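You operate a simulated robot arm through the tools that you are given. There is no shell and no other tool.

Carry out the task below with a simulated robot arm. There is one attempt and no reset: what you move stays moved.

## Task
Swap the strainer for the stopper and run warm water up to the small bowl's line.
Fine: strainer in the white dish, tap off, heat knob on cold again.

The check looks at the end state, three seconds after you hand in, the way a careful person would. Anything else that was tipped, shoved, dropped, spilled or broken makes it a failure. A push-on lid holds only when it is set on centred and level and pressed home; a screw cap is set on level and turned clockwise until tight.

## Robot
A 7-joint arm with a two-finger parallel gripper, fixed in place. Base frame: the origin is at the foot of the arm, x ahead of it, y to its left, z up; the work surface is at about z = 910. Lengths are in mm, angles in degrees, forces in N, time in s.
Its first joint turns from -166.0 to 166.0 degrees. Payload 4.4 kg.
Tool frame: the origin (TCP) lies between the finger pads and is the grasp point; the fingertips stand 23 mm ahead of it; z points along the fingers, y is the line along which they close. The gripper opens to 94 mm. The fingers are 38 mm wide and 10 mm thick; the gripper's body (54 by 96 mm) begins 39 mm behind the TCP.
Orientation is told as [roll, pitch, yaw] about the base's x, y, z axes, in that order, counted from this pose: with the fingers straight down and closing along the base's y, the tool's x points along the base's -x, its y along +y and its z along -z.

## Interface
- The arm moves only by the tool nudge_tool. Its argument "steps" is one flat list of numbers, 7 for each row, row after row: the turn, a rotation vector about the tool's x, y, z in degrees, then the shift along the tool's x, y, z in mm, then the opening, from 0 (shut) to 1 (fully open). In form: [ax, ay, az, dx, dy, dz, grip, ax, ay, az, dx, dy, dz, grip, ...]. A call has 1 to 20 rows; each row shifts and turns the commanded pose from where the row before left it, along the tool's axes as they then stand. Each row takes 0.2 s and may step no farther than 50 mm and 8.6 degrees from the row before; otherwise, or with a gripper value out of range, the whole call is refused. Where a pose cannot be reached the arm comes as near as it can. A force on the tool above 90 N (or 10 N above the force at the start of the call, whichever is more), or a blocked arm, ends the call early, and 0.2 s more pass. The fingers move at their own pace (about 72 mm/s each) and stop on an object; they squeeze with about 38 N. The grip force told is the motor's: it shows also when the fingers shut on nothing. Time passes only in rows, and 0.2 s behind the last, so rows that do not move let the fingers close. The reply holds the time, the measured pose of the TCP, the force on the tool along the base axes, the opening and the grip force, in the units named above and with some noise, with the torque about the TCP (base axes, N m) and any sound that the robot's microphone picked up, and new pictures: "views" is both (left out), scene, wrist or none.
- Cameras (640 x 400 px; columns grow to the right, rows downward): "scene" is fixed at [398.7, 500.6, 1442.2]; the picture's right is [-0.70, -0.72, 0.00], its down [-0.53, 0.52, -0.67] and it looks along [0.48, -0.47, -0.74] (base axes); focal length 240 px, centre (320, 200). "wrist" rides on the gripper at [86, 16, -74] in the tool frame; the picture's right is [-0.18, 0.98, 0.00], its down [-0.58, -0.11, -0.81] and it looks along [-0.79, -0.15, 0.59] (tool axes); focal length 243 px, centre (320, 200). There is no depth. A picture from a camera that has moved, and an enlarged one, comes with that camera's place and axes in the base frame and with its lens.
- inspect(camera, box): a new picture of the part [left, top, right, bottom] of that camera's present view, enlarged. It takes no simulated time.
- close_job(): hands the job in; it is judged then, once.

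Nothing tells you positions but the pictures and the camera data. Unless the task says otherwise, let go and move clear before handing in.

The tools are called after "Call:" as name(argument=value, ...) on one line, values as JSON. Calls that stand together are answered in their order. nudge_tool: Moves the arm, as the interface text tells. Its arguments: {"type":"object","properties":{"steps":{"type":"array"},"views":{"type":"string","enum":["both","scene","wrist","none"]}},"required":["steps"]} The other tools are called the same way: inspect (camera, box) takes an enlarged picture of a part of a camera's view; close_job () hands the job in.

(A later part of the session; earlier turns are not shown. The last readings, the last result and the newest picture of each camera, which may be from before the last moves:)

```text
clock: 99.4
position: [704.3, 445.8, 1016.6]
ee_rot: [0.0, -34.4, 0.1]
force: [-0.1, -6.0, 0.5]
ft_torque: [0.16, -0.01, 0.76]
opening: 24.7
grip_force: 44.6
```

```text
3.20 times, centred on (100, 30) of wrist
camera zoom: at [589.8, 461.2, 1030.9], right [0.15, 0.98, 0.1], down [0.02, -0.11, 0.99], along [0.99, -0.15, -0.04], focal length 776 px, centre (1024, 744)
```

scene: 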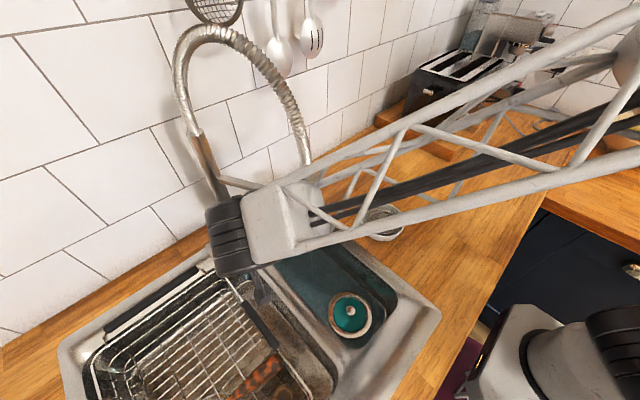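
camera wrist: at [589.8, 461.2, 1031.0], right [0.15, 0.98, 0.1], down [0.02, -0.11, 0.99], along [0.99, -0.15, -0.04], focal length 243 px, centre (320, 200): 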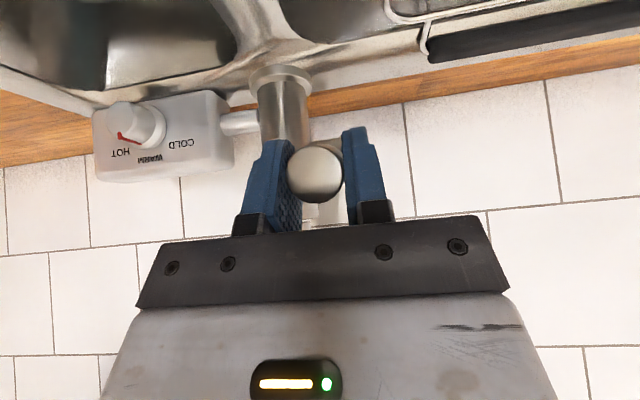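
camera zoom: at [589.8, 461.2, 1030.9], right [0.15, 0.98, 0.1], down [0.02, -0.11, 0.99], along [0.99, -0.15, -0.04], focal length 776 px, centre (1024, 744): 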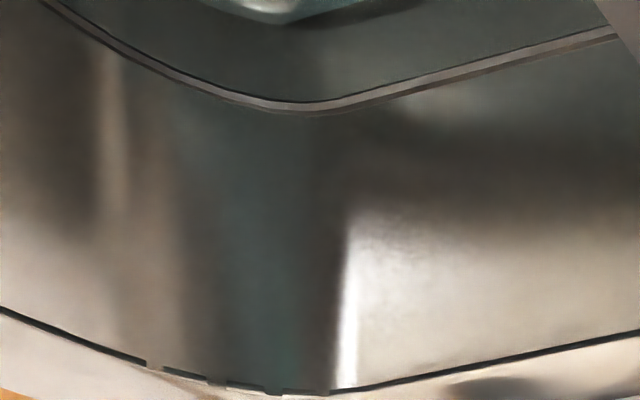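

Call:
nudge_tool(steps=[0, 0, 0, 0, 0, 0, 0, 0, 0, 0, 0, 0, 0, 0, 0, 0, 0, 0, 0, 0, 0, 0, 0, 0, 0, 0, 0, 0, 0, 0, 0, 0, 0, 0, 0, 0, 0, 0, 0, 0, 0, 0, 0, 0, 0, 0, 0, 0, 0, 0, 0, 0, 0, 0, 0, 0, 0, 0, 0, 0, 0, 0, 0, 0, 0, 0, 0, 0, 0, 0, 0, 0, 0, 0, 0, 0, 0, 0, 0, 0, 0, 0, 0, 0, 0, 0, 0, 0, 0, 0, 0, 0, 0, 0, 0, 0, 0, 0, 0, 0, 0, 0, 0, 0, 0, 0, 0, 0, 0, 0, 0, 0, 0, 0, 0, 0, 0, 0, 0, 0, 0, 0, 0, 0, 0, 0, 0, 0, 0, 0, 0, 0, 0, 0, 0, 0, 0, 0, 0, 0], views="none")

Call:
nudge_tool(steps=[0, 0, 0, 0, 0, 0, 0, 0, 0, 0, 0, 0, 0, 0, 0, 0, 0, 0, 0, 0, 0, 0, 0, 0, 0, 0, 0, 0, 0, 0, 0, 0, 0, 0, 0, 0, 0, 0, 0, 0, 0, 0, 0, 0, 0, 0, 0, 0, 0, 0, 0, 0, 0, 0, 0, 0, 0, 0, 0, 0, 0, 0, 0, 0, 0, 0, 0, 0, 0, 0, 0, 0, 0, 0, 0, 0, 0, 0, 0, 0, 0, 0, 0, 0, 0, 0, 0, 0, 0, 0, 0, 0, 0, 0, 0, 0, 0, 0, 0, 0, 0, 0, 0, 0, 0, 0, 0, 0, 0, 0, 0, 0, 0, 0, 0, 0, 0, 0, 0, 0, 0, 0, 0, 0, 0, 0, 0, 0, 0, 0, 0, 0, 0, 0, 0, 0, 0, 0, 0, 0], views="none")

Call:
inspect(camera="scene", box=[310, 250, 406, 310])

Call:
inspect(camera="wrist", box=[0, 0, 200, 60])

```text
clock: 103.6
position: [704.6, 446.3, 1017.7]
ee_rot: [0.1, -34.4, -0.1]
force: [-1.9, -5.8, -0.4]
ft_torque: [0.13, 0.13, 0.73]
opening: 24.5
grip_force: 45.0
```

```text
clock: 107.8
position: [704.3, 445.3, 1015.9]
ee_rot: [0.1, -34.4, 0.1]
force: [-0.7, -6.2, -1.0]
ft_torque: [0.17, -0.01, 0.72]
opening: 24.9
grip_force: 45.3
```

```text
6.67 times, centred on (358, 280) of scene
camera zoom: at [398.7, 500.6, 1442.2], right [-0.7, -0.72, 0.0], down [-0.53, 0.52, -0.67], along [0.48, -0.47, -0.74], focal length 1597 px, centre (67, -333)
```

zoom: 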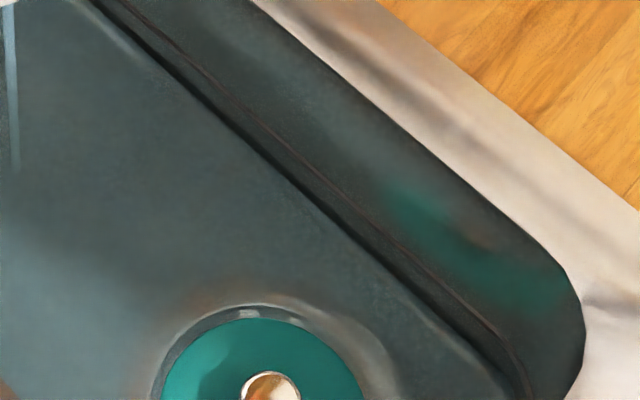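

```text
3.20 times, centred on (100, 30) of wrist
camera zoom: at [589.8, 461.2, 1030.9], right [0.15, 0.98, 0.1], down [0.02, -0.11, 0.99], along [0.99, -0.15, -0.04], focal length 776 px, centre (1024, 744)
```

zoom: 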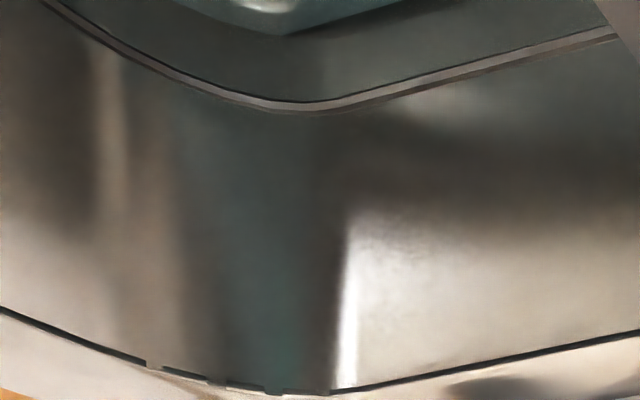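

Water has just covered the drain flange and is rising about 0.4 mm/s; the line is still roughly 18 mm up. Waiting in longer batches.

Call:
nudge_tool(steps=[0, 0, 0, 0, 0, 0, 0, 0, 0, 0, 0, 0, 0, 0, 0, 0, 0, 0, 0, 0, 0, 0, 0, 0, 0, 0, 0, 0, 0, 0, 0, 0, 0, 0, 0, 0, 0, 0, 0, 0, 0, 0, 0, 0, 0, 0, 0, 0, 0, 0, 0, 0, 0, 0, 0, 0, 0, 0, 0, 0, 0, 0, 0, 0, 0, 0, 0, 0, 0, 0, 0, 0, 0, 0, 0, 0, 0, 0, 0, 0, 0, 0, 0, 0, 0, 0, 0, 0, 0, 0, 0, 0, 0, 0, 0, 0, 0, 0, 0, 0, 0, 0, 0, 0, 0, 0, 0, 0, 0, 0, 0, 0, 0, 0, 0, 0, 0, 0, 0, 0, 0, 0, 0, 0, 0, 0, 0, 0, 0, 0, 0, 0, 0, 0, 0, 0, 0, 0, 0, 0], views="none")

Call:
nudge_tool(steps=[0, 0, 0, 0, 0, 0, 0, 0, 0, 0, 0, 0, 0, 0, 0, 0, 0, 0, 0, 0, 0, 0, 0, 0, 0, 0, 0, 0, 0, 0, 0, 0, 0, 0, 0, 0, 0, 0, 0, 0, 0, 0, 0, 0, 0, 0, 0, 0, 0, 0, 0, 0, 0, 0, 0, 0, 0, 0, 0, 0, 0, 0, 0, 0, 0, 0, 0, 0, 0, 0, 0, 0, 0, 0, 0, 0, 0, 0, 0, 0, 0, 0, 0, 0, 0, 0, 0, 0, 0, 0, 0, 0, 0, 0, 0, 0, 0, 0, 0, 0, 0, 0, 0, 0, 0, 0, 0, 0, 0, 0, 0, 0, 0, 0, 0, 0, 0, 0, 0, 0, 0, 0, 0, 0, 0, 0, 0, 0, 0, 0, 0, 0, 0, 0, 0, 0, 0, 0, 0, 0], views="none")

Call:
inspect(camera="scene", box=[310, 250, 406, 310])

Call:
inspect(camera="wrist", box=[0, 0, 200, 60])

```text
clock: 112.0
position: [705.0, 445.7, 1017.4]
ee_rot: [0.0, -34.3, -0.1]
force: [0.1, -6.1, -0.3]
ft_torque: [0.16, -0.02, 0.74]
opening: 24.7
grip_force: 44.8
```

```text
clock: 116.2
position: [703.6, 444.8, 1018.1]
ee_rot: [0.1, -34.3, 0.0]
force: [0.0, -5.9, 0.1]
ft_torque: [0.17, 0.0, 0.81]
opening: 24.8
grip_force: 45.3
```

```text
6.67 times, centred on (358, 280) of scene
camera zoom: at [398.7, 500.6, 1442.2], right [-0.7, -0.72, 0.0], down [-0.53, 0.52, -0.67], along [0.48, -0.47, -0.74], focal length 1597 px, centre (67, -333)
```

zoom: 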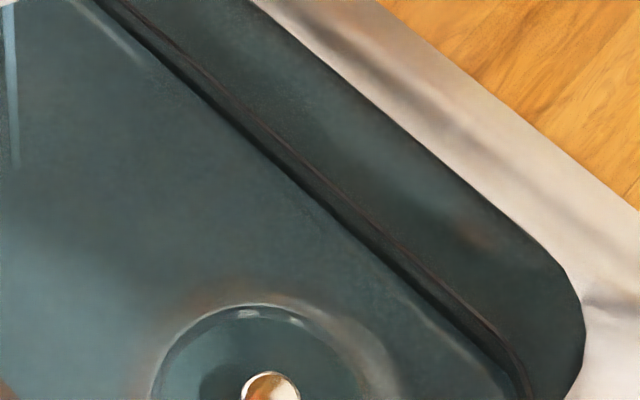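

```text
3.20 times, centred on (100, 30) of wrist
camera zoom: at [589.8, 461.2, 1031.0], right [0.15, 0.98, 0.1], down [0.02, -0.11, 0.99], along [0.99, -0.15, -0.04], focal length 776 px, centre (1024, 744)
```

zoom: 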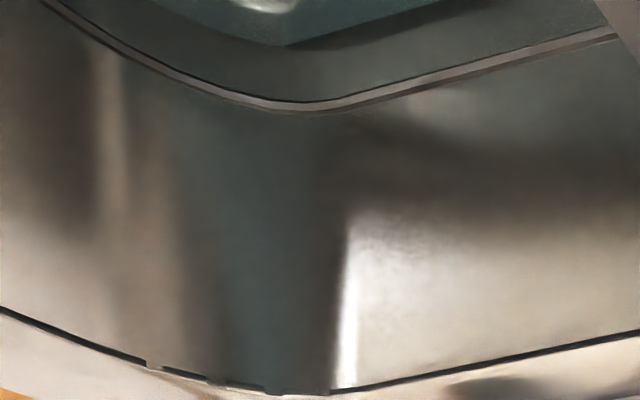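

Call:
nudge_tool(steps=[0, 0, 0, 0, 0, 0, 0, 0, 0, 0, 0, 0, 0, 0, 0, 0, 0, 0, 0, 0, 0, 0, 0, 0, 0, 0, 0, 0, 0, 0, 0, 0, 0, 0, 0, 0, 0, 0, 0, 0, 0, 0, 0, 0, 0, 0, 0, 0, 0, 0, 0, 0, 0, 0, 0, 0, 0, 0, 0, 0, 0, 0, 0, 0, 0, 0, 0, 0, 0, 0, 0, 0, 0, 0, 0, 0, 0, 0, 0, 0, 0, 0, 0, 0, 0, 0, 0, 0, 0, 0, 0, 0, 0, 0, 0, 0, 0, 0, 0, 0, 0, 0, 0, 0, 0, 0, 0, 0, 0, 0, 0, 0, 0, 0, 0, 0, 0, 0, 0, 0, 0, 0, 0, 0, 0, 0, 0, 0, 0, 0, 0, 0, 0, 0, 0, 0, 0, 0, 0, 0], views="none")

Call:
nudge_tool(steps=[0, 0, 0, 0, 0, 0, 0, 0, 0, 0, 0, 0, 0, 0, 0, 0, 0, 0, 0, 0, 0, 0, 0, 0, 0, 0, 0, 0, 0, 0, 0, 0, 0, 0, 0, 0, 0, 0, 0, 0, 0, 0, 0, 0, 0, 0, 0, 0, 0, 0, 0, 0, 0, 0, 0, 0, 0, 0, 0, 0, 0, 0, 0, 0, 0, 0, 0, 0, 0, 0, 0, 0, 0, 0, 0, 0, 0, 0, 0, 0, 0, 0, 0, 0, 0, 0, 0, 0, 0, 0, 0, 0, 0, 0, 0, 0, 0, 0, 0, 0, 0, 0, 0, 0, 0, 0, 0, 0, 0, 0, 0, 0, 0, 0, 0, 0, 0, 0, 0, 0, 0, 0, 0, 0, 0, 0, 0, 0, 0, 0, 0, 0, 0, 0, 0, 0, 0, 0, 0, 0], views="none")

Call:
nudge_tool(steps=[0, 0, 0, 0, 0, 0, 0, 0, 0, 0, 0, 0, 0, 0, 0, 0, 0, 0, 0, 0, 0, 0, 0, 0, 0, 0, 0, 0, 0, 0, 0, 0, 0, 0, 0, 0, 0, 0, 0, 0, 0, 0, 0, 0, 0, 0, 0, 0, 0, 0, 0, 0, 0, 0, 0, 0, 0, 0, 0, 0, 0, 0, 0, 0, 0, 0, 0, 0, 0, 0, 0, 0, 0, 0, 0, 0, 0, 0, 0, 0, 0, 0, 0, 0, 0, 0, 0, 0, 0, 0, 0, 0, 0, 0, 0, 0, 0, 0, 0, 0, 0, 0, 0, 0, 0, 0, 0, 0, 0, 0, 0, 0, 0, 0, 0, 0, 0, 0, 0, 0, 0, 0, 0, 0, 0, 0, 0, 0, 0, 0, 0, 0, 0, 0, 0, 0, 0, 0, 0, 0], views="none")

Call:
inspect(camera="scene", box=[310, 250, 406, 310])

Call:
inspect(camera="wrist", box=[0, 0, 200, 60])

```text
clock: 120.4
position: [703.8, 444.9, 1017.7]
ee_rot: [0.0, -34.4, 0.1]
force: [0.2, -4.3, -0.2]
ft_torque: [0.19, 0.03, 0.77]
opening: 24.5
grip_force: 44.8
```

```text
clock: 124.6
position: [703.8, 445.4, 1018.0]
ee_rot: [0.0, -34.4, -0.1]
force: [0.0, -7.0, -0.1]
ft_torque: [0.15, -0.01, 0.74]
opening: 24.7
grip_force: 44.7
```

```text
clock: 128.8
position: [704.4, 445.0, 1017.7]
ee_rot: [0.0, -34.4, 0.1]
force: [-0.1, -6.3, -0.1]
ft_torque: [0.16, -0.03, 0.69]
opening: 24.5
grip_force: 44.9
```

```text
6.67 times, centred on (358, 280) of scene
camera zoom: at [398.7, 500.6, 1442.2], right [-0.7, -0.72, 0.0], down [-0.53, 0.52, -0.67], along [0.48, -0.47, -0.74], focal length 1597 px, centre (67, -333)
```

zoom: 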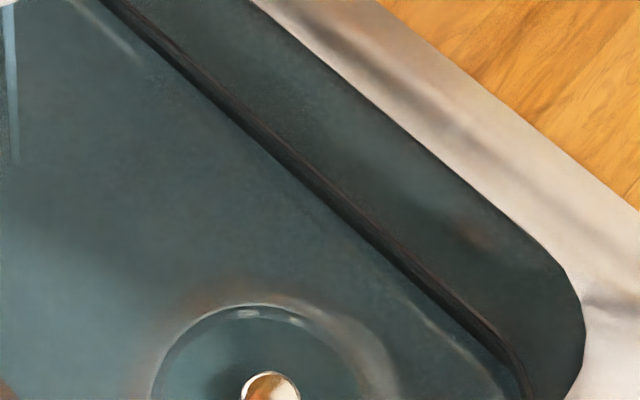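

```text
3.20 times, centred on (100, 30) of wrist
camera zoom: at [589.8, 461.2, 1030.9], right [0.15, 0.98, 0.1], down [0.02, -0.11, 0.99], along [0.99, -0.15, -0.04], focal length 776 px, centre (1024, 744)
```

zoom: 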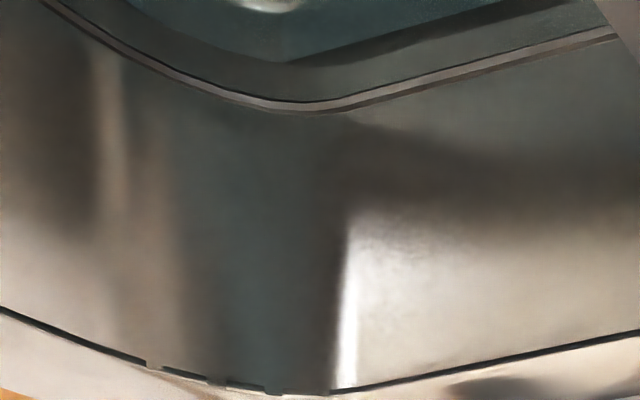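

Steady: about 1.2 px/s against 40 px left to the line. Another batch.

Call:
nudge_tool(steps=[0, 0, 0, 0, 0, 0, 0, 0, 0, 0, 0, 0, 0, 0, 0, 0, 0, 0, 0, 0, 0, 0, 0, 0, 0, 0, 0, 0, 0, 0, 0, 0, 0, 0, 0, 0, 0, 0, 0, 0, 0, 0, 0, 0, 0, 0, 0, 0, 0, 0, 0, 0, 0, 0, 0, 0, 0, 0, 0, 0, 0, 0, 0, 0, 0, 0, 0, 0, 0, 0, 0, 0, 0, 0, 0, 0, 0, 0, 0, 0, 0, 0, 0, 0, 0, 0, 0, 0, 0, 0, 0, 0, 0, 0, 0, 0, 0, 0, 0, 0, 0, 0, 0, 0, 0, 0, 0, 0, 0, 0, 0, 0, 0, 0, 0, 0, 0, 0, 0, 0, 0, 0, 0, 0, 0, 0, 0, 0, 0, 0, 0, 0, 0, 0, 0, 0, 0, 0, 0, 0], views="none")

Call:
nudge_tool(steps=[0, 0, 0, 0, 0, 0, 0, 0, 0, 0, 0, 0, 0, 0, 0, 0, 0, 0, 0, 0, 0, 0, 0, 0, 0, 0, 0, 0, 0, 0, 0, 0, 0, 0, 0, 0, 0, 0, 0, 0, 0, 0, 0, 0, 0, 0, 0, 0, 0, 0, 0, 0, 0, 0, 0, 0, 0, 0, 0, 0, 0, 0, 0, 0, 0, 0, 0, 0, 0, 0, 0, 0, 0, 0, 0, 0, 0, 0, 0, 0, 0, 0, 0, 0, 0, 0, 0, 0, 0, 0, 0, 0, 0, 0, 0, 0, 0, 0, 0, 0, 0, 0, 0, 0, 0, 0, 0, 0, 0, 0, 0, 0, 0, 0, 0, 0, 0, 0, 0, 0, 0, 0, 0, 0, 0, 0, 0, 0, 0, 0, 0, 0, 0, 0, 0, 0, 0, 0, 0, 0], views="none")

Call:
nudge_tool(steps=[0, 0, 0, 0, 0, 0, 0, 0, 0, 0, 0, 0, 0, 0, 0, 0, 0, 0, 0, 0, 0, 0, 0, 0, 0, 0, 0, 0, 0, 0, 0, 0, 0, 0, 0, 0, 0, 0, 0, 0, 0, 0, 0, 0, 0, 0, 0, 0, 0, 0, 0, 0, 0, 0, 0, 0, 0, 0, 0, 0, 0, 0, 0, 0, 0, 0, 0, 0, 0, 0, 0, 0, 0, 0, 0, 0, 0, 0, 0, 0, 0, 0, 0, 0, 0, 0, 0, 0, 0, 0, 0, 0, 0, 0, 0, 0, 0, 0, 0, 0, 0, 0, 0, 0, 0, 0, 0, 0, 0, 0, 0, 0, 0, 0, 0, 0, 0, 0, 0, 0, 0, 0, 0, 0, 0, 0, 0, 0, 0, 0, 0, 0, 0, 0, 0, 0, 0, 0, 0, 0], views="none")

Call:
inspect(camera="scene", box=[310, 250, 406, 310])

Call:
inspect(camera="wrist", box=[0, 0, 200, 60])

```text
clock: 133.0
position: [703.7, 445.1, 1018.8]
ee_rot: [0.1, -34.3, 0.1]
force: [-0.1, -6.2, -0.2]
ft_torque: [0.16, 0.04, 0.74]
opening: 24.5
grip_force: 44.9
```

```text
clock: 137.2
position: [702.7, 445.0, 1017.4]
ee_rot: [-0.1, -34.5, 0.0]
force: [-0.5, -6.4, 0.0]
ft_torque: [0.17, 0.0, 0.72]
opening: 24.6
grip_force: 44.9
```

```text
clock: 141.4
position: [702.9, 445.2, 1017.6]
ee_rot: [0.0, -34.4, 0.0]
force: [0.5, -5.2, -0.7]
ft_torque: [0.15, -0.07, 0.75]
opening: 24.9
grip_force: 45.1
```

```text
6.67 times, centred on (358, 280) of scene
camera zoom: at [398.7, 500.6, 1442.2], right [-0.7, -0.72, 0.0], down [-0.53, 0.52, -0.67], along [0.48, -0.47, -0.74], focal length 1597 px, centre (67, -333)
```

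zoom: 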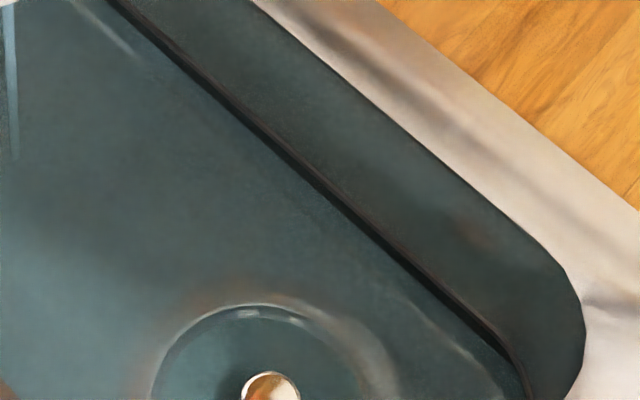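

```text
3.20 times, centred on (100, 30) of wrist
camera zoom: at [589.8, 461.2, 1031.0], right [0.15, 0.98, 0.1], down [0.02, -0.11, 0.99], along [0.99, -0.15, -0.04], focal length 776 px, centre (1024, 744)
```

zoom: 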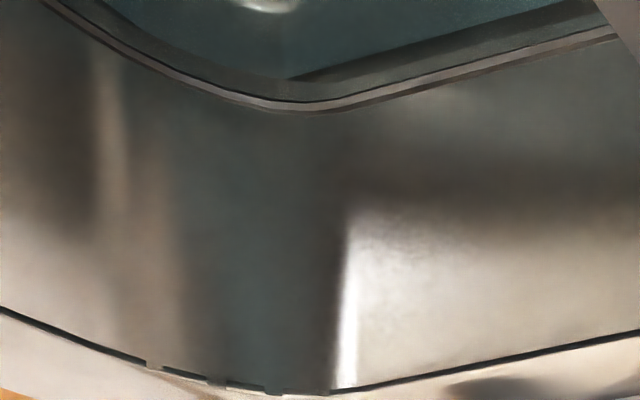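

About 20 px to go. Two more waits, then finer.

Call:
nudge_tool(steps=[0, 0, 0, 0, 0, 0, 0, 0, 0, 0, 0, 0, 0, 0, 0, 0, 0, 0, 0, 0, 0, 0, 0, 0, 0, 0, 0, 0, 0, 0, 0, 0, 0, 0, 0, 0, 0, 0, 0, 0, 0, 0, 0, 0, 0, 0, 0, 0, 0, 0, 0, 0, 0, 0, 0, 0, 0, 0, 0, 0, 0, 0, 0, 0, 0, 0, 0, 0, 0, 0, 0, 0, 0, 0, 0, 0, 0, 0, 0, 0, 0, 0, 0, 0, 0, 0, 0, 0, 0, 0, 0, 0, 0, 0, 0, 0, 0, 0, 0, 0, 0, 0, 0, 0, 0, 0, 0, 0, 0, 0, 0, 0, 0, 0, 0, 0, 0, 0, 0, 0, 0, 0, 0, 0, 0, 0, 0, 0, 0, 0, 0, 0, 0, 0, 0, 0, 0, 0, 0, 0], views="none")

Call:
nudge_tool(steps=[0, 0, 0, 0, 0, 0, 0, 0, 0, 0, 0, 0, 0, 0, 0, 0, 0, 0, 0, 0, 0, 0, 0, 0, 0, 0, 0, 0, 0, 0, 0, 0, 0, 0, 0, 0, 0, 0, 0, 0, 0, 0, 0, 0, 0, 0, 0, 0, 0, 0, 0, 0, 0, 0, 0, 0, 0, 0, 0, 0, 0, 0, 0, 0, 0, 0, 0, 0, 0, 0, 0, 0, 0, 0, 0, 0, 0, 0, 0, 0, 0, 0, 0, 0, 0, 0, 0, 0, 0, 0, 0, 0, 0, 0, 0, 0, 0, 0, 0, 0, 0, 0, 0, 0, 0, 0, 0, 0, 0, 0, 0, 0, 0, 0, 0, 0, 0, 0, 0, 0, 0, 0, 0, 0, 0, 0, 0, 0, 0, 0, 0, 0, 0, 0, 0, 0, 0, 0, 0, 0], views="none")

Call:
inspect(camera="wrist", box=[40, 0, 200, 50])

Call:
inspect(camera="scene", box=[340, 260, 404, 300])

```text
clock: 145.6
position: [703.8, 446.2, 1016.8]
ee_rot: [-0.1, -34.5, 0.0]
force: [-0.5, -6.2, 0.3]
ft_torque: [0.16, -0.01, 0.7]
opening: 24.5
grip_force: 45.1
```

```text
clock: 149.8
position: [704.3, 445.2, 1017.1]
ee_rot: [0.0, -34.4, 0.0]
force: [0.3, -6.4, -0.4]
ft_torque: [0.11, 0.09, 0.74]
opening: 24.5
grip_force: 45.1
```

```text
4.00 times, centred on (120, 25) of wrist
camera zoom: at [589.8, 461.2, 1031.0], right [0.15, 0.98, 0.1], down [0.02, -0.11, 0.99], along [0.99, -0.15, -0.04], focal length 970 px, centre (1120, 900)
```

zoom: 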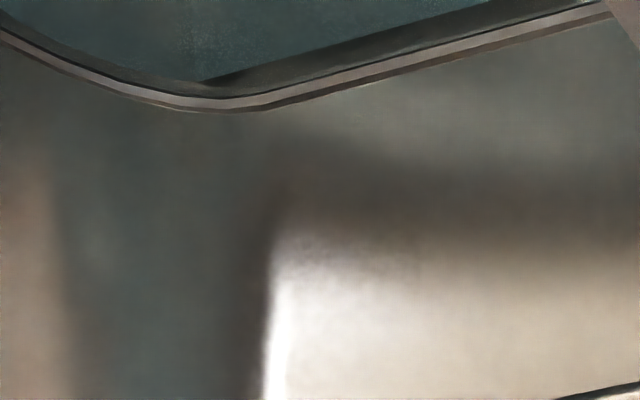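

```text
10.00 times, centred on (372, 280) of scene
camera zoom: at [398.7, 500.6, 1442.2], right [-0.7, -0.72, 0.0], down [-0.53, 0.52, -0.67], along [0.48, -0.47, -0.74], focal length 2396 px, centre (-200, -600)
```

zoom: 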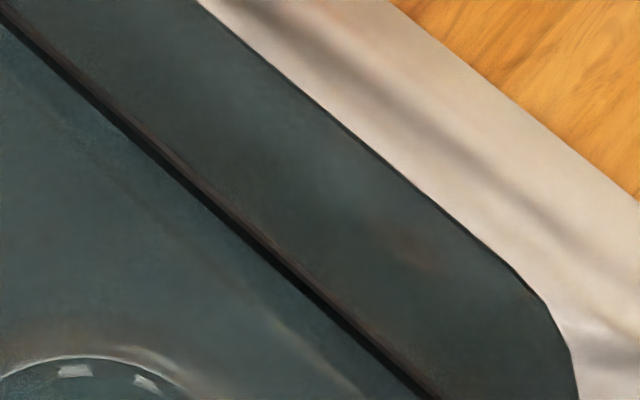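

Close now: roughly 3–4 mm below the line. Waiting 4 s more and re-checking.

Call:
nudge_tool(steps=[0, 0, 0, 0, 0, 0, 0, 0, 0, 0, 0, 0, 0, 0, 0, 0, 0, 0, 0, 0, 0, 0, 0, 0, 0, 0, 0, 0, 0, 0, 0, 0, 0, 0, 0, 0, 0, 0, 0, 0, 0, 0, 0, 0, 0, 0, 0, 0, 0, 0, 0, 0, 0, 0, 0, 0, 0, 0, 0, 0, 0, 0, 0, 0, 0, 0, 0, 0, 0, 0, 0, 0, 0, 0, 0, 0, 0, 0, 0, 0, 0, 0, 0, 0, 0, 0, 0, 0, 0, 0, 0, 0, 0, 0, 0, 0, 0, 0, 0, 0, 0, 0, 0, 0, 0, 0, 0, 0, 0, 0, 0, 0, 0, 0, 0, 0, 0, 0, 0, 0, 0, 0, 0, 0, 0, 0, 0, 0, 0, 0, 0, 0, 0, 0, 0, 0, 0, 0, 0, 0], views="none")

Call:
inspect(camera="wrist", box=[40, 0, 200, 50])

Call:
inspect(camera="scene", box=[340, 260, 404, 300])

```text
clock: 154.0
position: [703.7, 445.6, 1018.0]
ee_rot: [-0.1, -34.4, 0.1]
force: [-0.6, -6.5, -0.5]
ft_torque: [0.17, -0.02, 0.75]
opening: 24.5
grip_force: 45.1
```

```text
4.00 times, centred on (120, 25) of wrist
camera zoom: at [589.8, 461.2, 1031.0], right [0.15, 0.98, 0.1], down [0.02, -0.11, 0.99], along [0.99, -0.15, -0.04], focal length 970 px, centre (1120, 900)
```

zoom: 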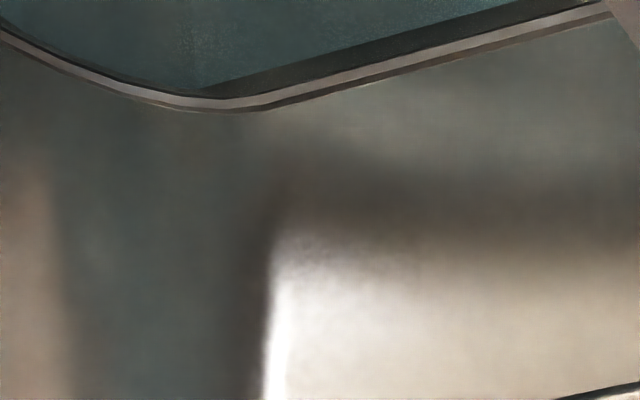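

```text
10.00 times, centred on (372, 280) of scene
camera zoom: at [398.7, 500.6, 1442.2], right [-0.7, -0.72, 0.0], down [-0.53, 0.52, -0.67], along [0.48, -0.47, -0.74], focal length 2396 px, centre (-200, -600)
```

zoom: 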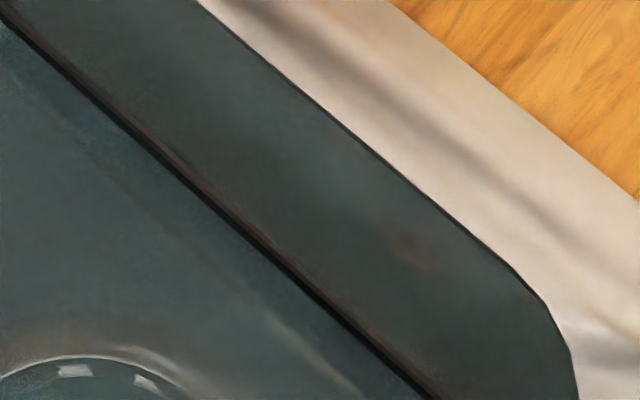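

Call:
nudge_tool(steps=[0, 0, 0, 0, 0, 0, 0, 0, 0, 0, 0, 0, 0, 0, 0, 0, 0, 0, 0, 0, 0, 0, 0, 0, 0, 0, 0, 0, 0, 0, 0, 0, 0, 0, 0, 0, 0, 0, 0, 0, 0, 0, 0, 0, 0, 0, 0, 0, 0, 0, 0, 0, 0, 0, 0, 0, 0, 0, 0, 0, 0, 0, 0, 0, 0, 0, 0, 0, 0, 0, 0, 0, 0, 0, 0, 0, 0, 0, 0, 0, 0, 0, 0, 0, 0, 0, 0, 0, 0, 0, 0, 0, 0, 0, 0, 0, 0, 0, 0, 0, 0, 0, 0, 0, 0, 0, 0, 0, 0, 0, 0, 0, 0, 0, 0, 0, 0, 0, 0, 0, 0, 0, 0, 0, 0, 0, 0, 0, 0, 0, 0, 0, 0, 0, 0, 0, 0, 0, 0, 0], views="none")

Call:
inspect(camera="wrist", box=[60, 0, 140, 40])

Call:
inspect(camera="scene", box=[340, 260, 404, 300])

```text
clock: 158.2
position: [704.6, 445.1, 1017.8]
ee_rot: [0.0, -34.4, 0.0]
force: [-0.1, -5.7, -0.8]
ft_torque: [0.15, 0.02, 0.73]
opening: 24.7
grip_force: 45.2
```

```text
8.00 times, centred on (100, 20) of wrist
camera zoom: at [589.8, 461.2, 1031.0], right [0.15, 0.98, 0.1], down [0.02, -0.11, 0.99], along [0.99, -0.15, -0.04], focal length 1941 px, centre (2080, 1640)
```

zoom: 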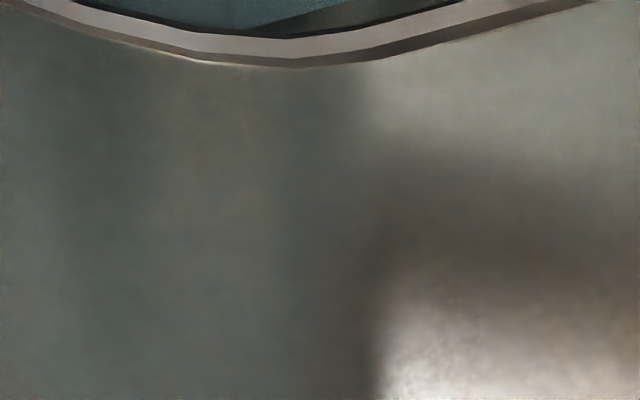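

```text
10.00 times, centred on (372, 280) of scene
camera zoom: at [398.7, 500.6, 1442.2], right [-0.7, -0.72, 0.0], down [-0.53, 0.52, -0.67], along [0.48, -0.47, -0.74], focal length 2396 px, centre (-200, -600)
```

zoom: 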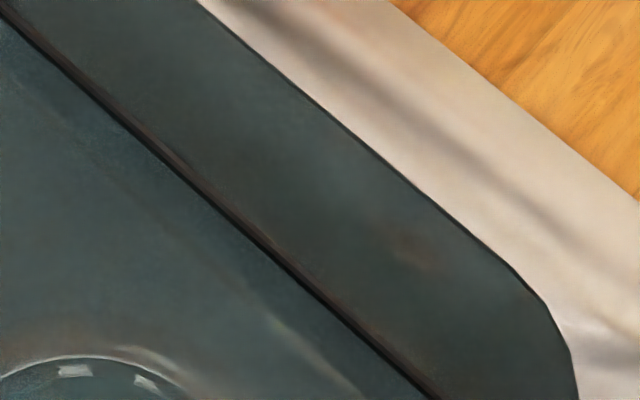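

The water is at the lower edge of the line. About 2 s more, then close the lever by reversing the lift path.

Call:
nudge_tool(steps=[0, 0, 0, 0, 0, 0, 0, 0, 0, 0, 0, 0, 0, 0, 0, 0, 0, 0, 0, 0, 0, 0, 0, 0, 0, 0, 0, 0, 0, 0, 0, 0, 0, 0, 0, 0, 0, 0, 0, 0, 0, 0, 0, 0, 0, 0, 0, 0, 0, 0, 0, 0, 0, 0, 0, 0, 0, 0, 0, 2.6, 0.5, 2.6, 0, 0, 0, 0, 2.6, 0.5, 2.6, 0, 0, 0, 0, 4.4, 0, 6, 0, 0, 0, 0, 4.4, 0, 6, 0, 0, 0, 0, 4.4, 0, 6, 0, 0, 0, 0, 1.4, 0, 2, 0])

Call:
inspect(camera="wrist", box=[0, 0, 200, 80])

Call:
inspect(camera="scene", box=[260, 240, 420, 340])

```text
clock: 161.2
position: [701.9, 445.1, 988.4]
ee_rot: [0.1, -34.5, -0.1]
force: [-13.9, -49.2, 30.9]
ft_torque: [-0.23, -0.61, 0.21]
opening: 24.9
grip_force: 44.4
camera wrist: at [587.8, 461.4, 1000.9], right [0.15, 0.98, 0.11], down [0.02, -0.11, 0.99], along [0.99, -0.15, -0.04], focal length 243 px, centre (320, 200)
```

scene: 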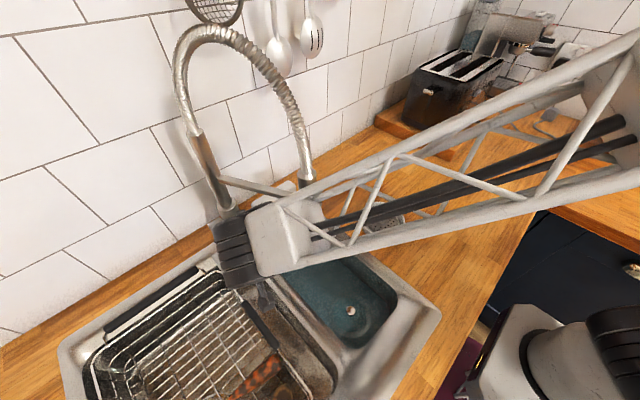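
wrist: 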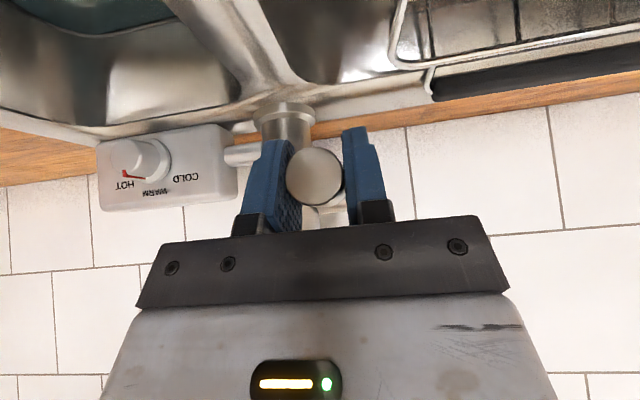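

```text
3.20 times, centred on (100, 40) of wrist
camera zoom: at [587.8, 461.4, 1000.9], right [0.15, 0.98, 0.11], down [0.02, -0.11, 0.99], along [0.99, -0.15, -0.04], focal length 776 px, centre (1024, 712)
```

zoom: 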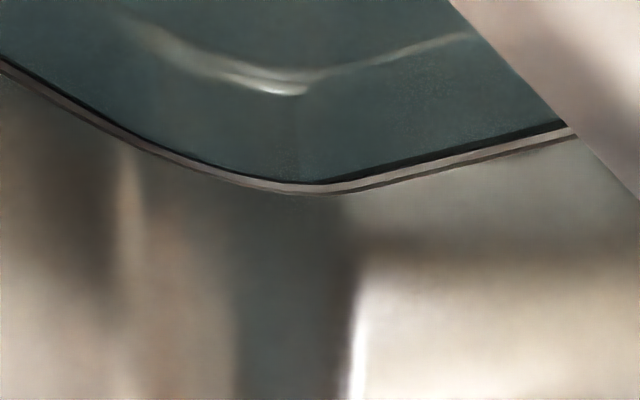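

```text
4.00 times, centred on (340, 290) of scene
camera zoom: at [398.7, 500.6, 1442.2], right [-0.7, -0.72, 0.0], down [-0.53, 0.52, -0.67], along [0.48, -0.47, -0.74], focal length 958 px, centre (240, -160)
```

zoom: 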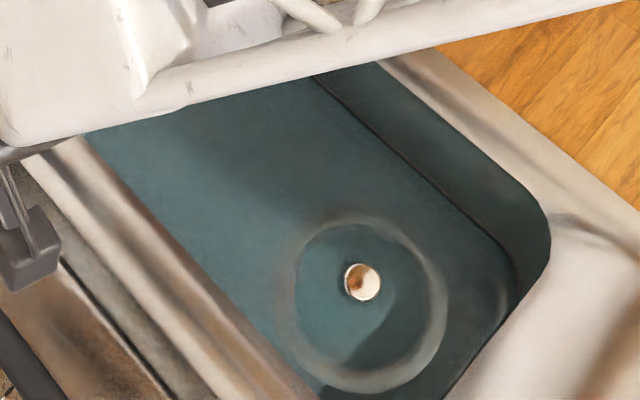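

The tap looks shut (lever back at its stop) and the water is right at the line. Releasing the lever and backing away to check.

Call:
nudge_tool(steps=[0, 0, 0, -1, -1.5, -1.5, 0.1, 0, 0, 0, 0, 0, 0, 0.5, 0, 0, 0, 0, 0, 0, 0.5, 0, 0, 0, 8, 0, -20, 0.5, 0, 0, 0, 20, 0, -40, 0.5, 0, 0, 0, 40, 0, -25, 0.5, 0, 0, 0, 40, 0, -25, 0.5, 0, 0, 0, 40, 0, -25, 0.5])

Call:
inspect(camera="scene", box=[200, 190, 360, 290])

Call:
inspect(camera="scene", box=[240, 220, 400, 320])

Call:
inspect(camera="wrist", box=[180, 100, 400, 210])

```text
clock: 163.0
position: [499.3, 444.2, 1015.8]
ee_rot: [0.0, -34.4, 0.0]
force: [0.1, 0.3, 0.0]
ft_torque: [0.0, 0.01, 0.02]
opening: 47.1
grip_force: 0.1
camera wrist: at [385.8, 460.3, 1028.9], right [0.15, 0.98, 0.1], down [0.02, -0.11, 0.99], along [0.99, -0.15, -0.04], focal length 243 px, centre (320, 200)
```

scene: 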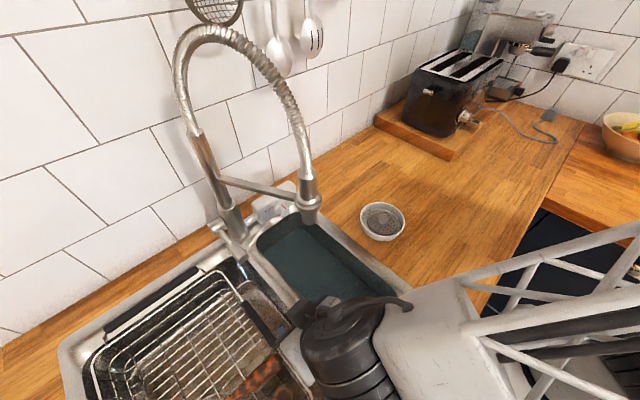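
wrist: 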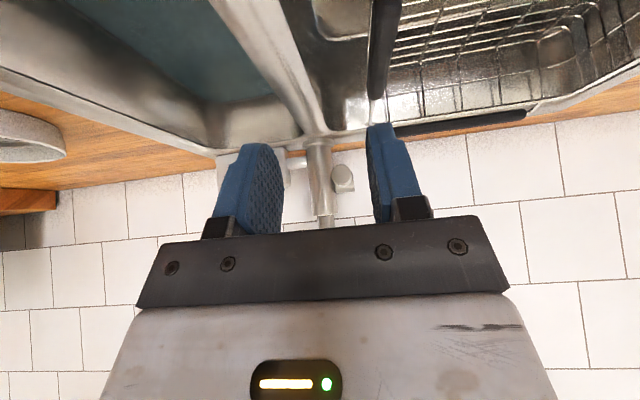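

```text
4.00 times, centred on (280, 240) of scene
camera zoom: at [398.7, 500.6, 1442.2], right [-0.7, -0.72, 0.0], down [-0.53, 0.52, -0.67], along [0.48, -0.47, -0.74], focal length 958 px, centre (480, 40)
```

zoom: 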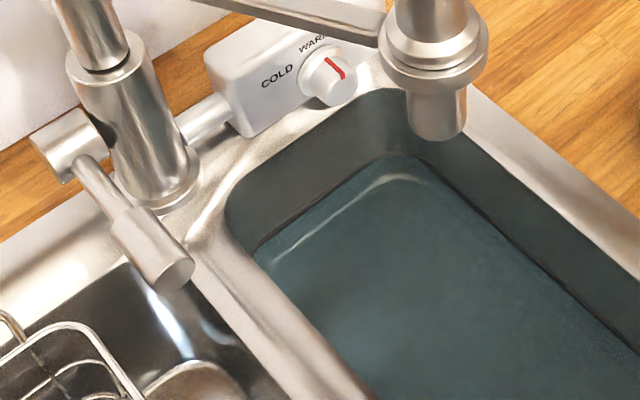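

```text
4.00 times, centred on (320, 270) of scene
camera zoom: at [398.7, 500.6, 1442.2], right [-0.7, -0.72, 0.0], down [-0.53, 0.52, -0.67], along [0.48, -0.47, -0.74], focal length 958 px, centre (320, -80)
```

zoom: 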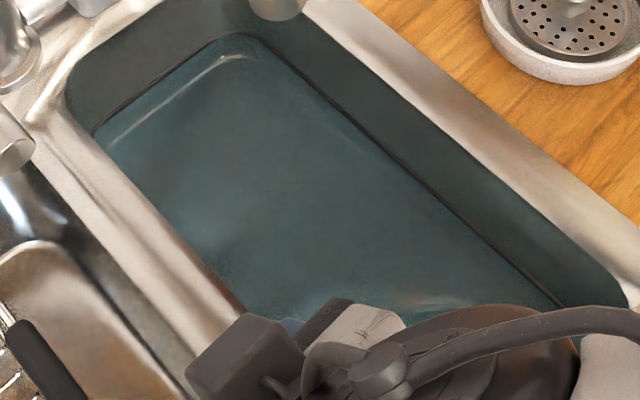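

```text
2.91 times, centred on (290, 155) of wrist
camera zoom: at [385.8, 460.3, 1028.9], right [0.15, 0.98, 0.1], down [0.02, -0.11, 0.99], along [0.99, -0.15, -0.04], focal length 706 px, centre (407, 331)
```

zoom: 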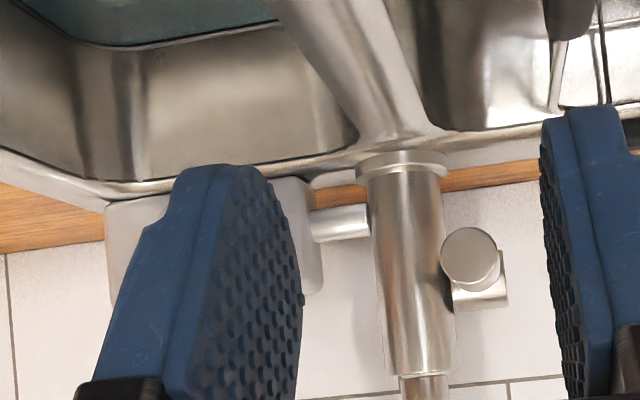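

Tap is off with no stream, and the lever is in its original position. Checking the water level against the line more closely.

Call:
inspect(camera="scene", box=[258, 222, 322, 262])

Call:
inspect(camera="wrist", box=[180, 80, 300, 155])

Call:
inspect(camera="scene", box=[330, 240, 394, 280])

```text
10.00 times, centred on (290, 242) of scene
camera zoom: at [398.7, 500.6, 1442.2], right [-0.7, -0.72, 0.0], down [-0.53, 0.52, -0.67], along [0.48, -0.47, -0.74], focal length 2396 px, centre (620, -220)
```

zoom: 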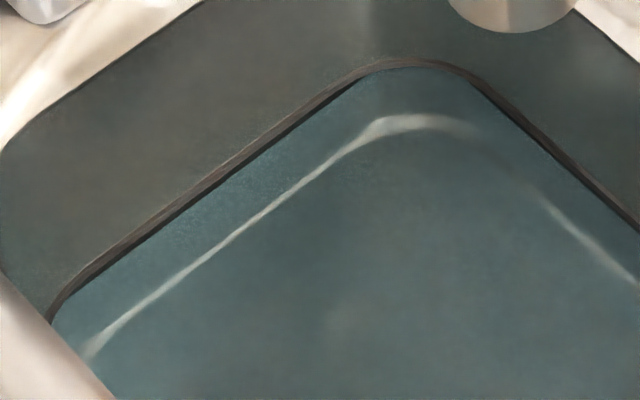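

```text
5.33 times, centred on (240, 118) of wrist
camera zoom: at [385.8, 460.3, 1028.9], right [0.15, 0.98, 0.1], down [0.02, -0.11, 0.99], along [0.99, -0.15, -0.04], focal length 1294 px, centre (747, 640)
```

zoom: 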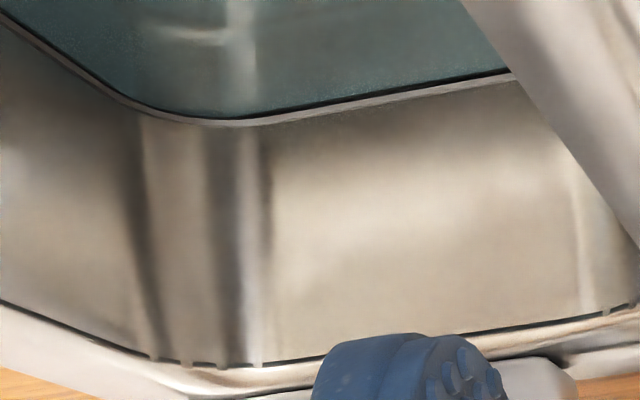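

```text
10.00 times, centred on (362, 260) of scene
camera zoom: at [398.7, 500.6, 1442.2], right [-0.7, -0.72, 0.0], down [-0.53, 0.52, -0.67], along [0.48, -0.47, -0.74], focal length 2396 px, centre (-100, -400)
```

zoom: 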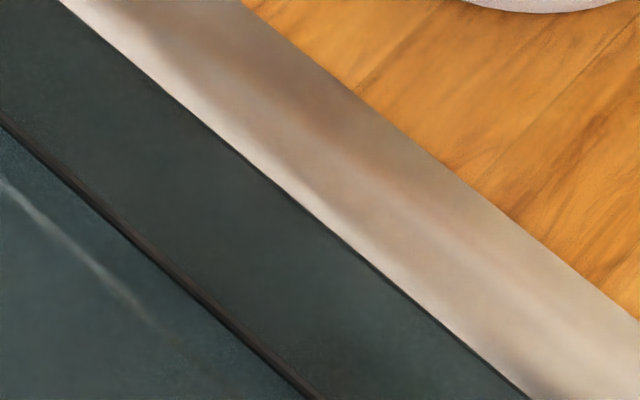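

The water is right at the line. Now to return the heat knob to COLD: going around again to the knob's side.

Call:
nudge_tool(steps=[0, 8.6, 0, 0, 0, 0, 0.42, 0, 8.6, 0, 0, 0, 0, 0.42, 0, 8.6, 0, 0, 0, 0, 0.42, 0, 8.6, 0, 0, 0, 0, 0.42, 0, 0, 0, 0, -46, -6, 0.42, 0, 0, 0, 0, -46, -6, 0.42, 0, 0, 0, 0, -46, -6, 0.42, 0, 0, 0, 0, -46, -6, 0.42, 0, 0, 0, 0, -46, -6, 0.42, -8.4, 0, 0, -44, 0, 0, 0.42, -8.3, 0, 0, -44, 0, 0, 0.42, -8.3, 0, 0, -44, 0, 0, 0.42, 0, 0, 0, -44, 0, 0, 0.42])

Call:
inspect(camera="scene", box=[240, 190, 400, 290])

Call:
inspect(camera="wrist", box=[240, 20, 400, 120])

```text
clock: 165.8
position: [679.3, 214.8, 1048.0]
ee_rot: [25.0, -0.1, 0.0]
force: [0.0, -0.3, 0.0]
ft_torque: [0.02, -0.01, -0.03]
opening: 39.4
grip_force: 0.0
camera wrist: at [591.9, 197.3, 1123.2], right [0.18, 0.89, 0.42], down [0.58, -0.44, 0.68], along [0.79, 0.12, -0.6], focal length 243 px, centre (320, 200)
```

scene: 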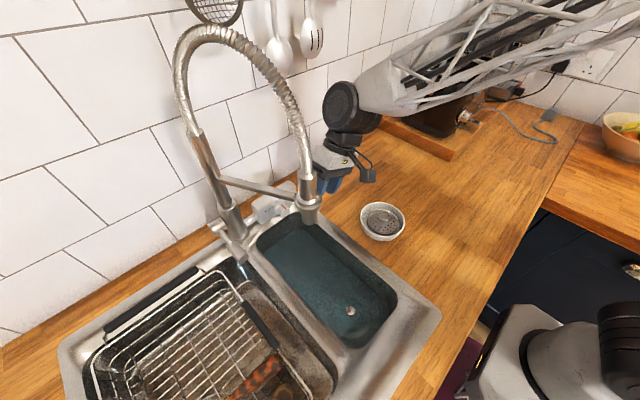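
wrist: 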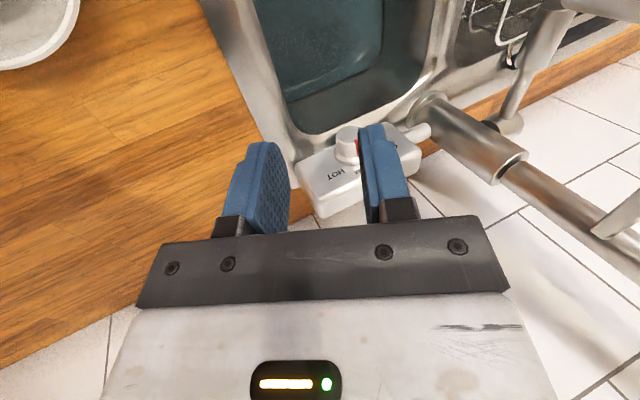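

```text
4.00 times, centred on (320, 240) of scene
camera zoom: at [398.7, 500.6, 1442.2], right [-0.7, -0.72, 0.0], down [-0.53, 0.52, -0.67], along [0.48, -0.47, -0.74], focal length 958 px, centre (320, 40)
```

zoom: 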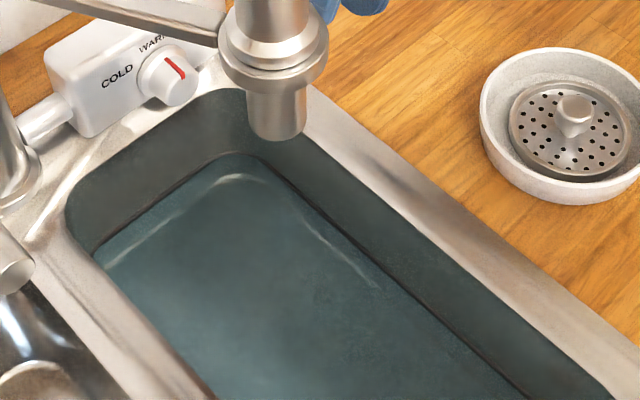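

```text
4.00 times, centred on (320, 70) of wrist
camera zoom: at [591.9, 197.3, 1123.2], right [0.18, 0.89, 0.42], down [0.58, -0.44, 0.68], along [0.79, 0.12, -0.6], focal length 970 px, centre (320, 720)
```

zoom: 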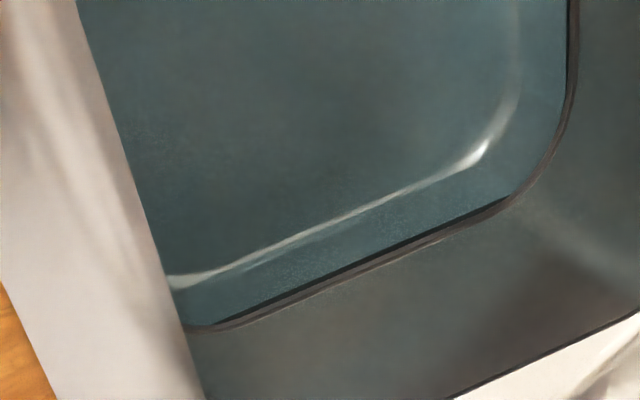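

Level sits at the line. Now descend to the knob's height and slide on.

Call:
nudge_tool(steps=[0, 0, 0, 0, 5.5, 35.8, 0.42, 0, 0, 0, 0, 5.5, 35.8, 0.42, 0, 0, 0, 0, 5.5, 35.8, 0.42, 0, 0, 0, -20, 0, 0, 0.42, 0, 0, 0, -18, 0, 0, 0.42])

Call:
inspect(camera="wrist", box=[240, 130, 400, 230])

```text
clock: 167.0
position: [718.2, 274.6, 955.7]
ee_rot: [25.0, -0.1, 0.0]
force: [-0.6, 0.0, -0.4]
ft_torque: [0.0, -0.01, 0.03]
opening: 39.6
grip_force: 0.0
camera wrist: at [630.4, 257.7, 1031.6], right [0.18, 0.89, 0.42], down [0.58, -0.44, 0.69], along [0.79, 0.12, -0.6], focal length 243 px, centre (320, 200)
```

scene: 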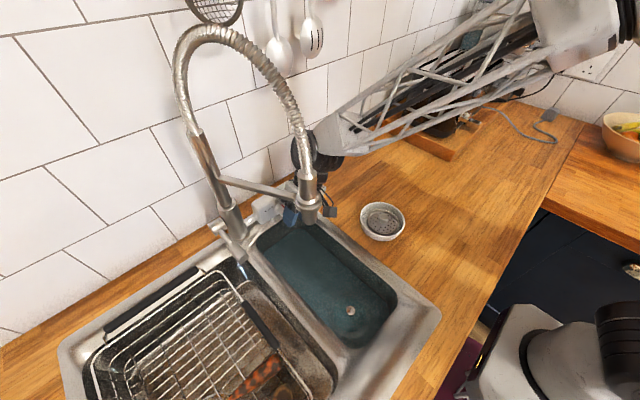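
wrist: 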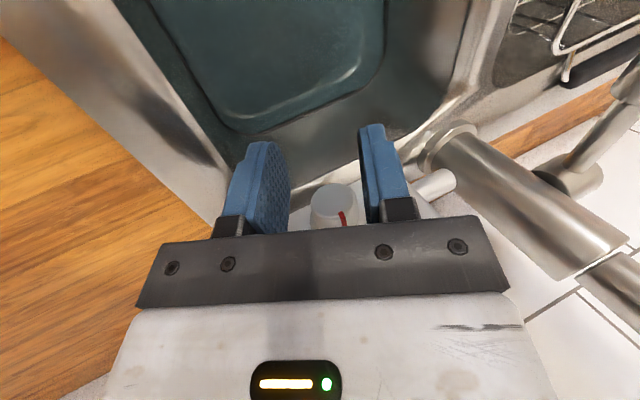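

```text
4.00 times, centred on (320, 180) of wrist
camera zoom: at [630.4, 257.7, 1031.6], right [0.18, 0.89, 0.42], down [0.58, -0.44, 0.69], along [0.79, 0.12, -0.6], focal length 970 px, centre (320, 280)
```

zoom: 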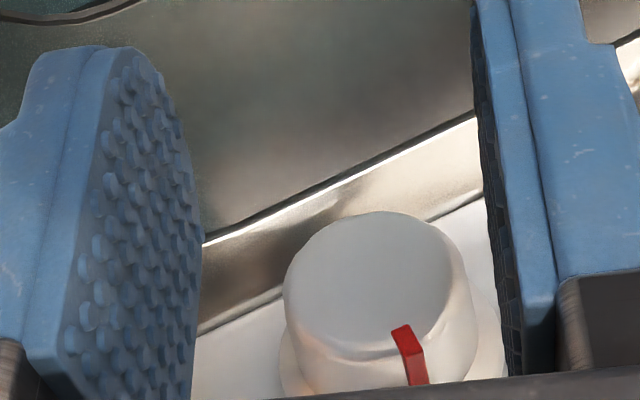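

Call:
nudge_tool(steps=[0, 0, 0, -15, 0.7, -1, 0.42, 0, 0, 0, -16, 0.7, -1, 0.42, 0, 0, 0, 0, 0, 0, 0.3, 0, 0, 0, 0, 0, 0, 0, 0, 0, 0, 0, 0, 0, 0], views="wrist")

Call:
inspect(camera="wrist", box=[240, 130, 400, 230])

```text
clock: 168.2
position: [749.0, 275.1, 958.3]
ee_rot: [25.1, 0.0, 0.0]
force: [-15.7, 11.8, 3.0]
ft_torque: [0.19, 0.52, 0.24]
opening: 31.2
grip_force: 45.2
camera wrist: at [661.9, 257.9, 1034.1], right [0.18, 0.89, 0.42], down [0.58, -0.44, 0.68], along [0.79, 0.12, -0.6], focal length 243 px, centre (320, 200)
```

wrist: 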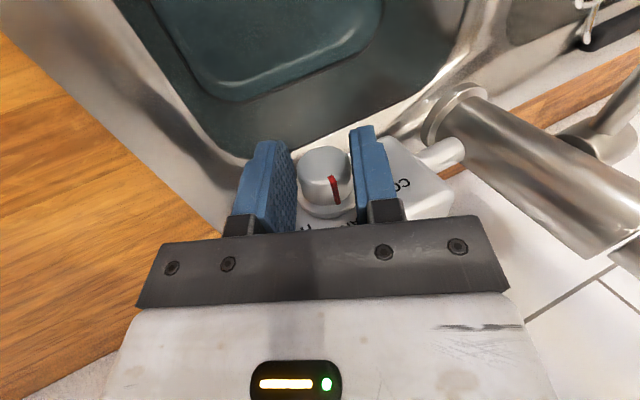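

```text
4.00 times, centred on (320, 180) of wrist
camera zoom: at [661.9, 257.9, 1034.1], right [0.18, 0.89, 0.42], down [0.58, -0.44, 0.68], along [0.79, 0.12, -0.6], focal length 970 px, centre (320, 280)
```

zoom: 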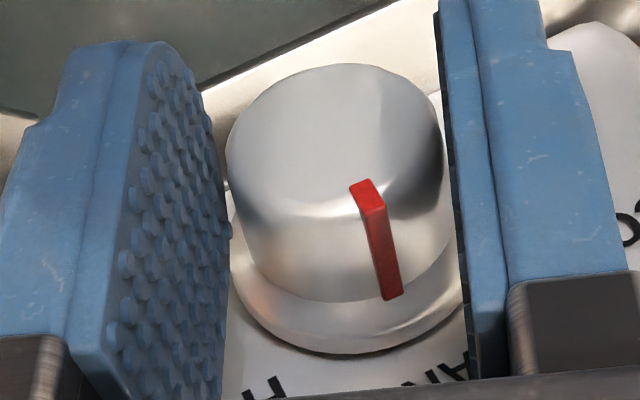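

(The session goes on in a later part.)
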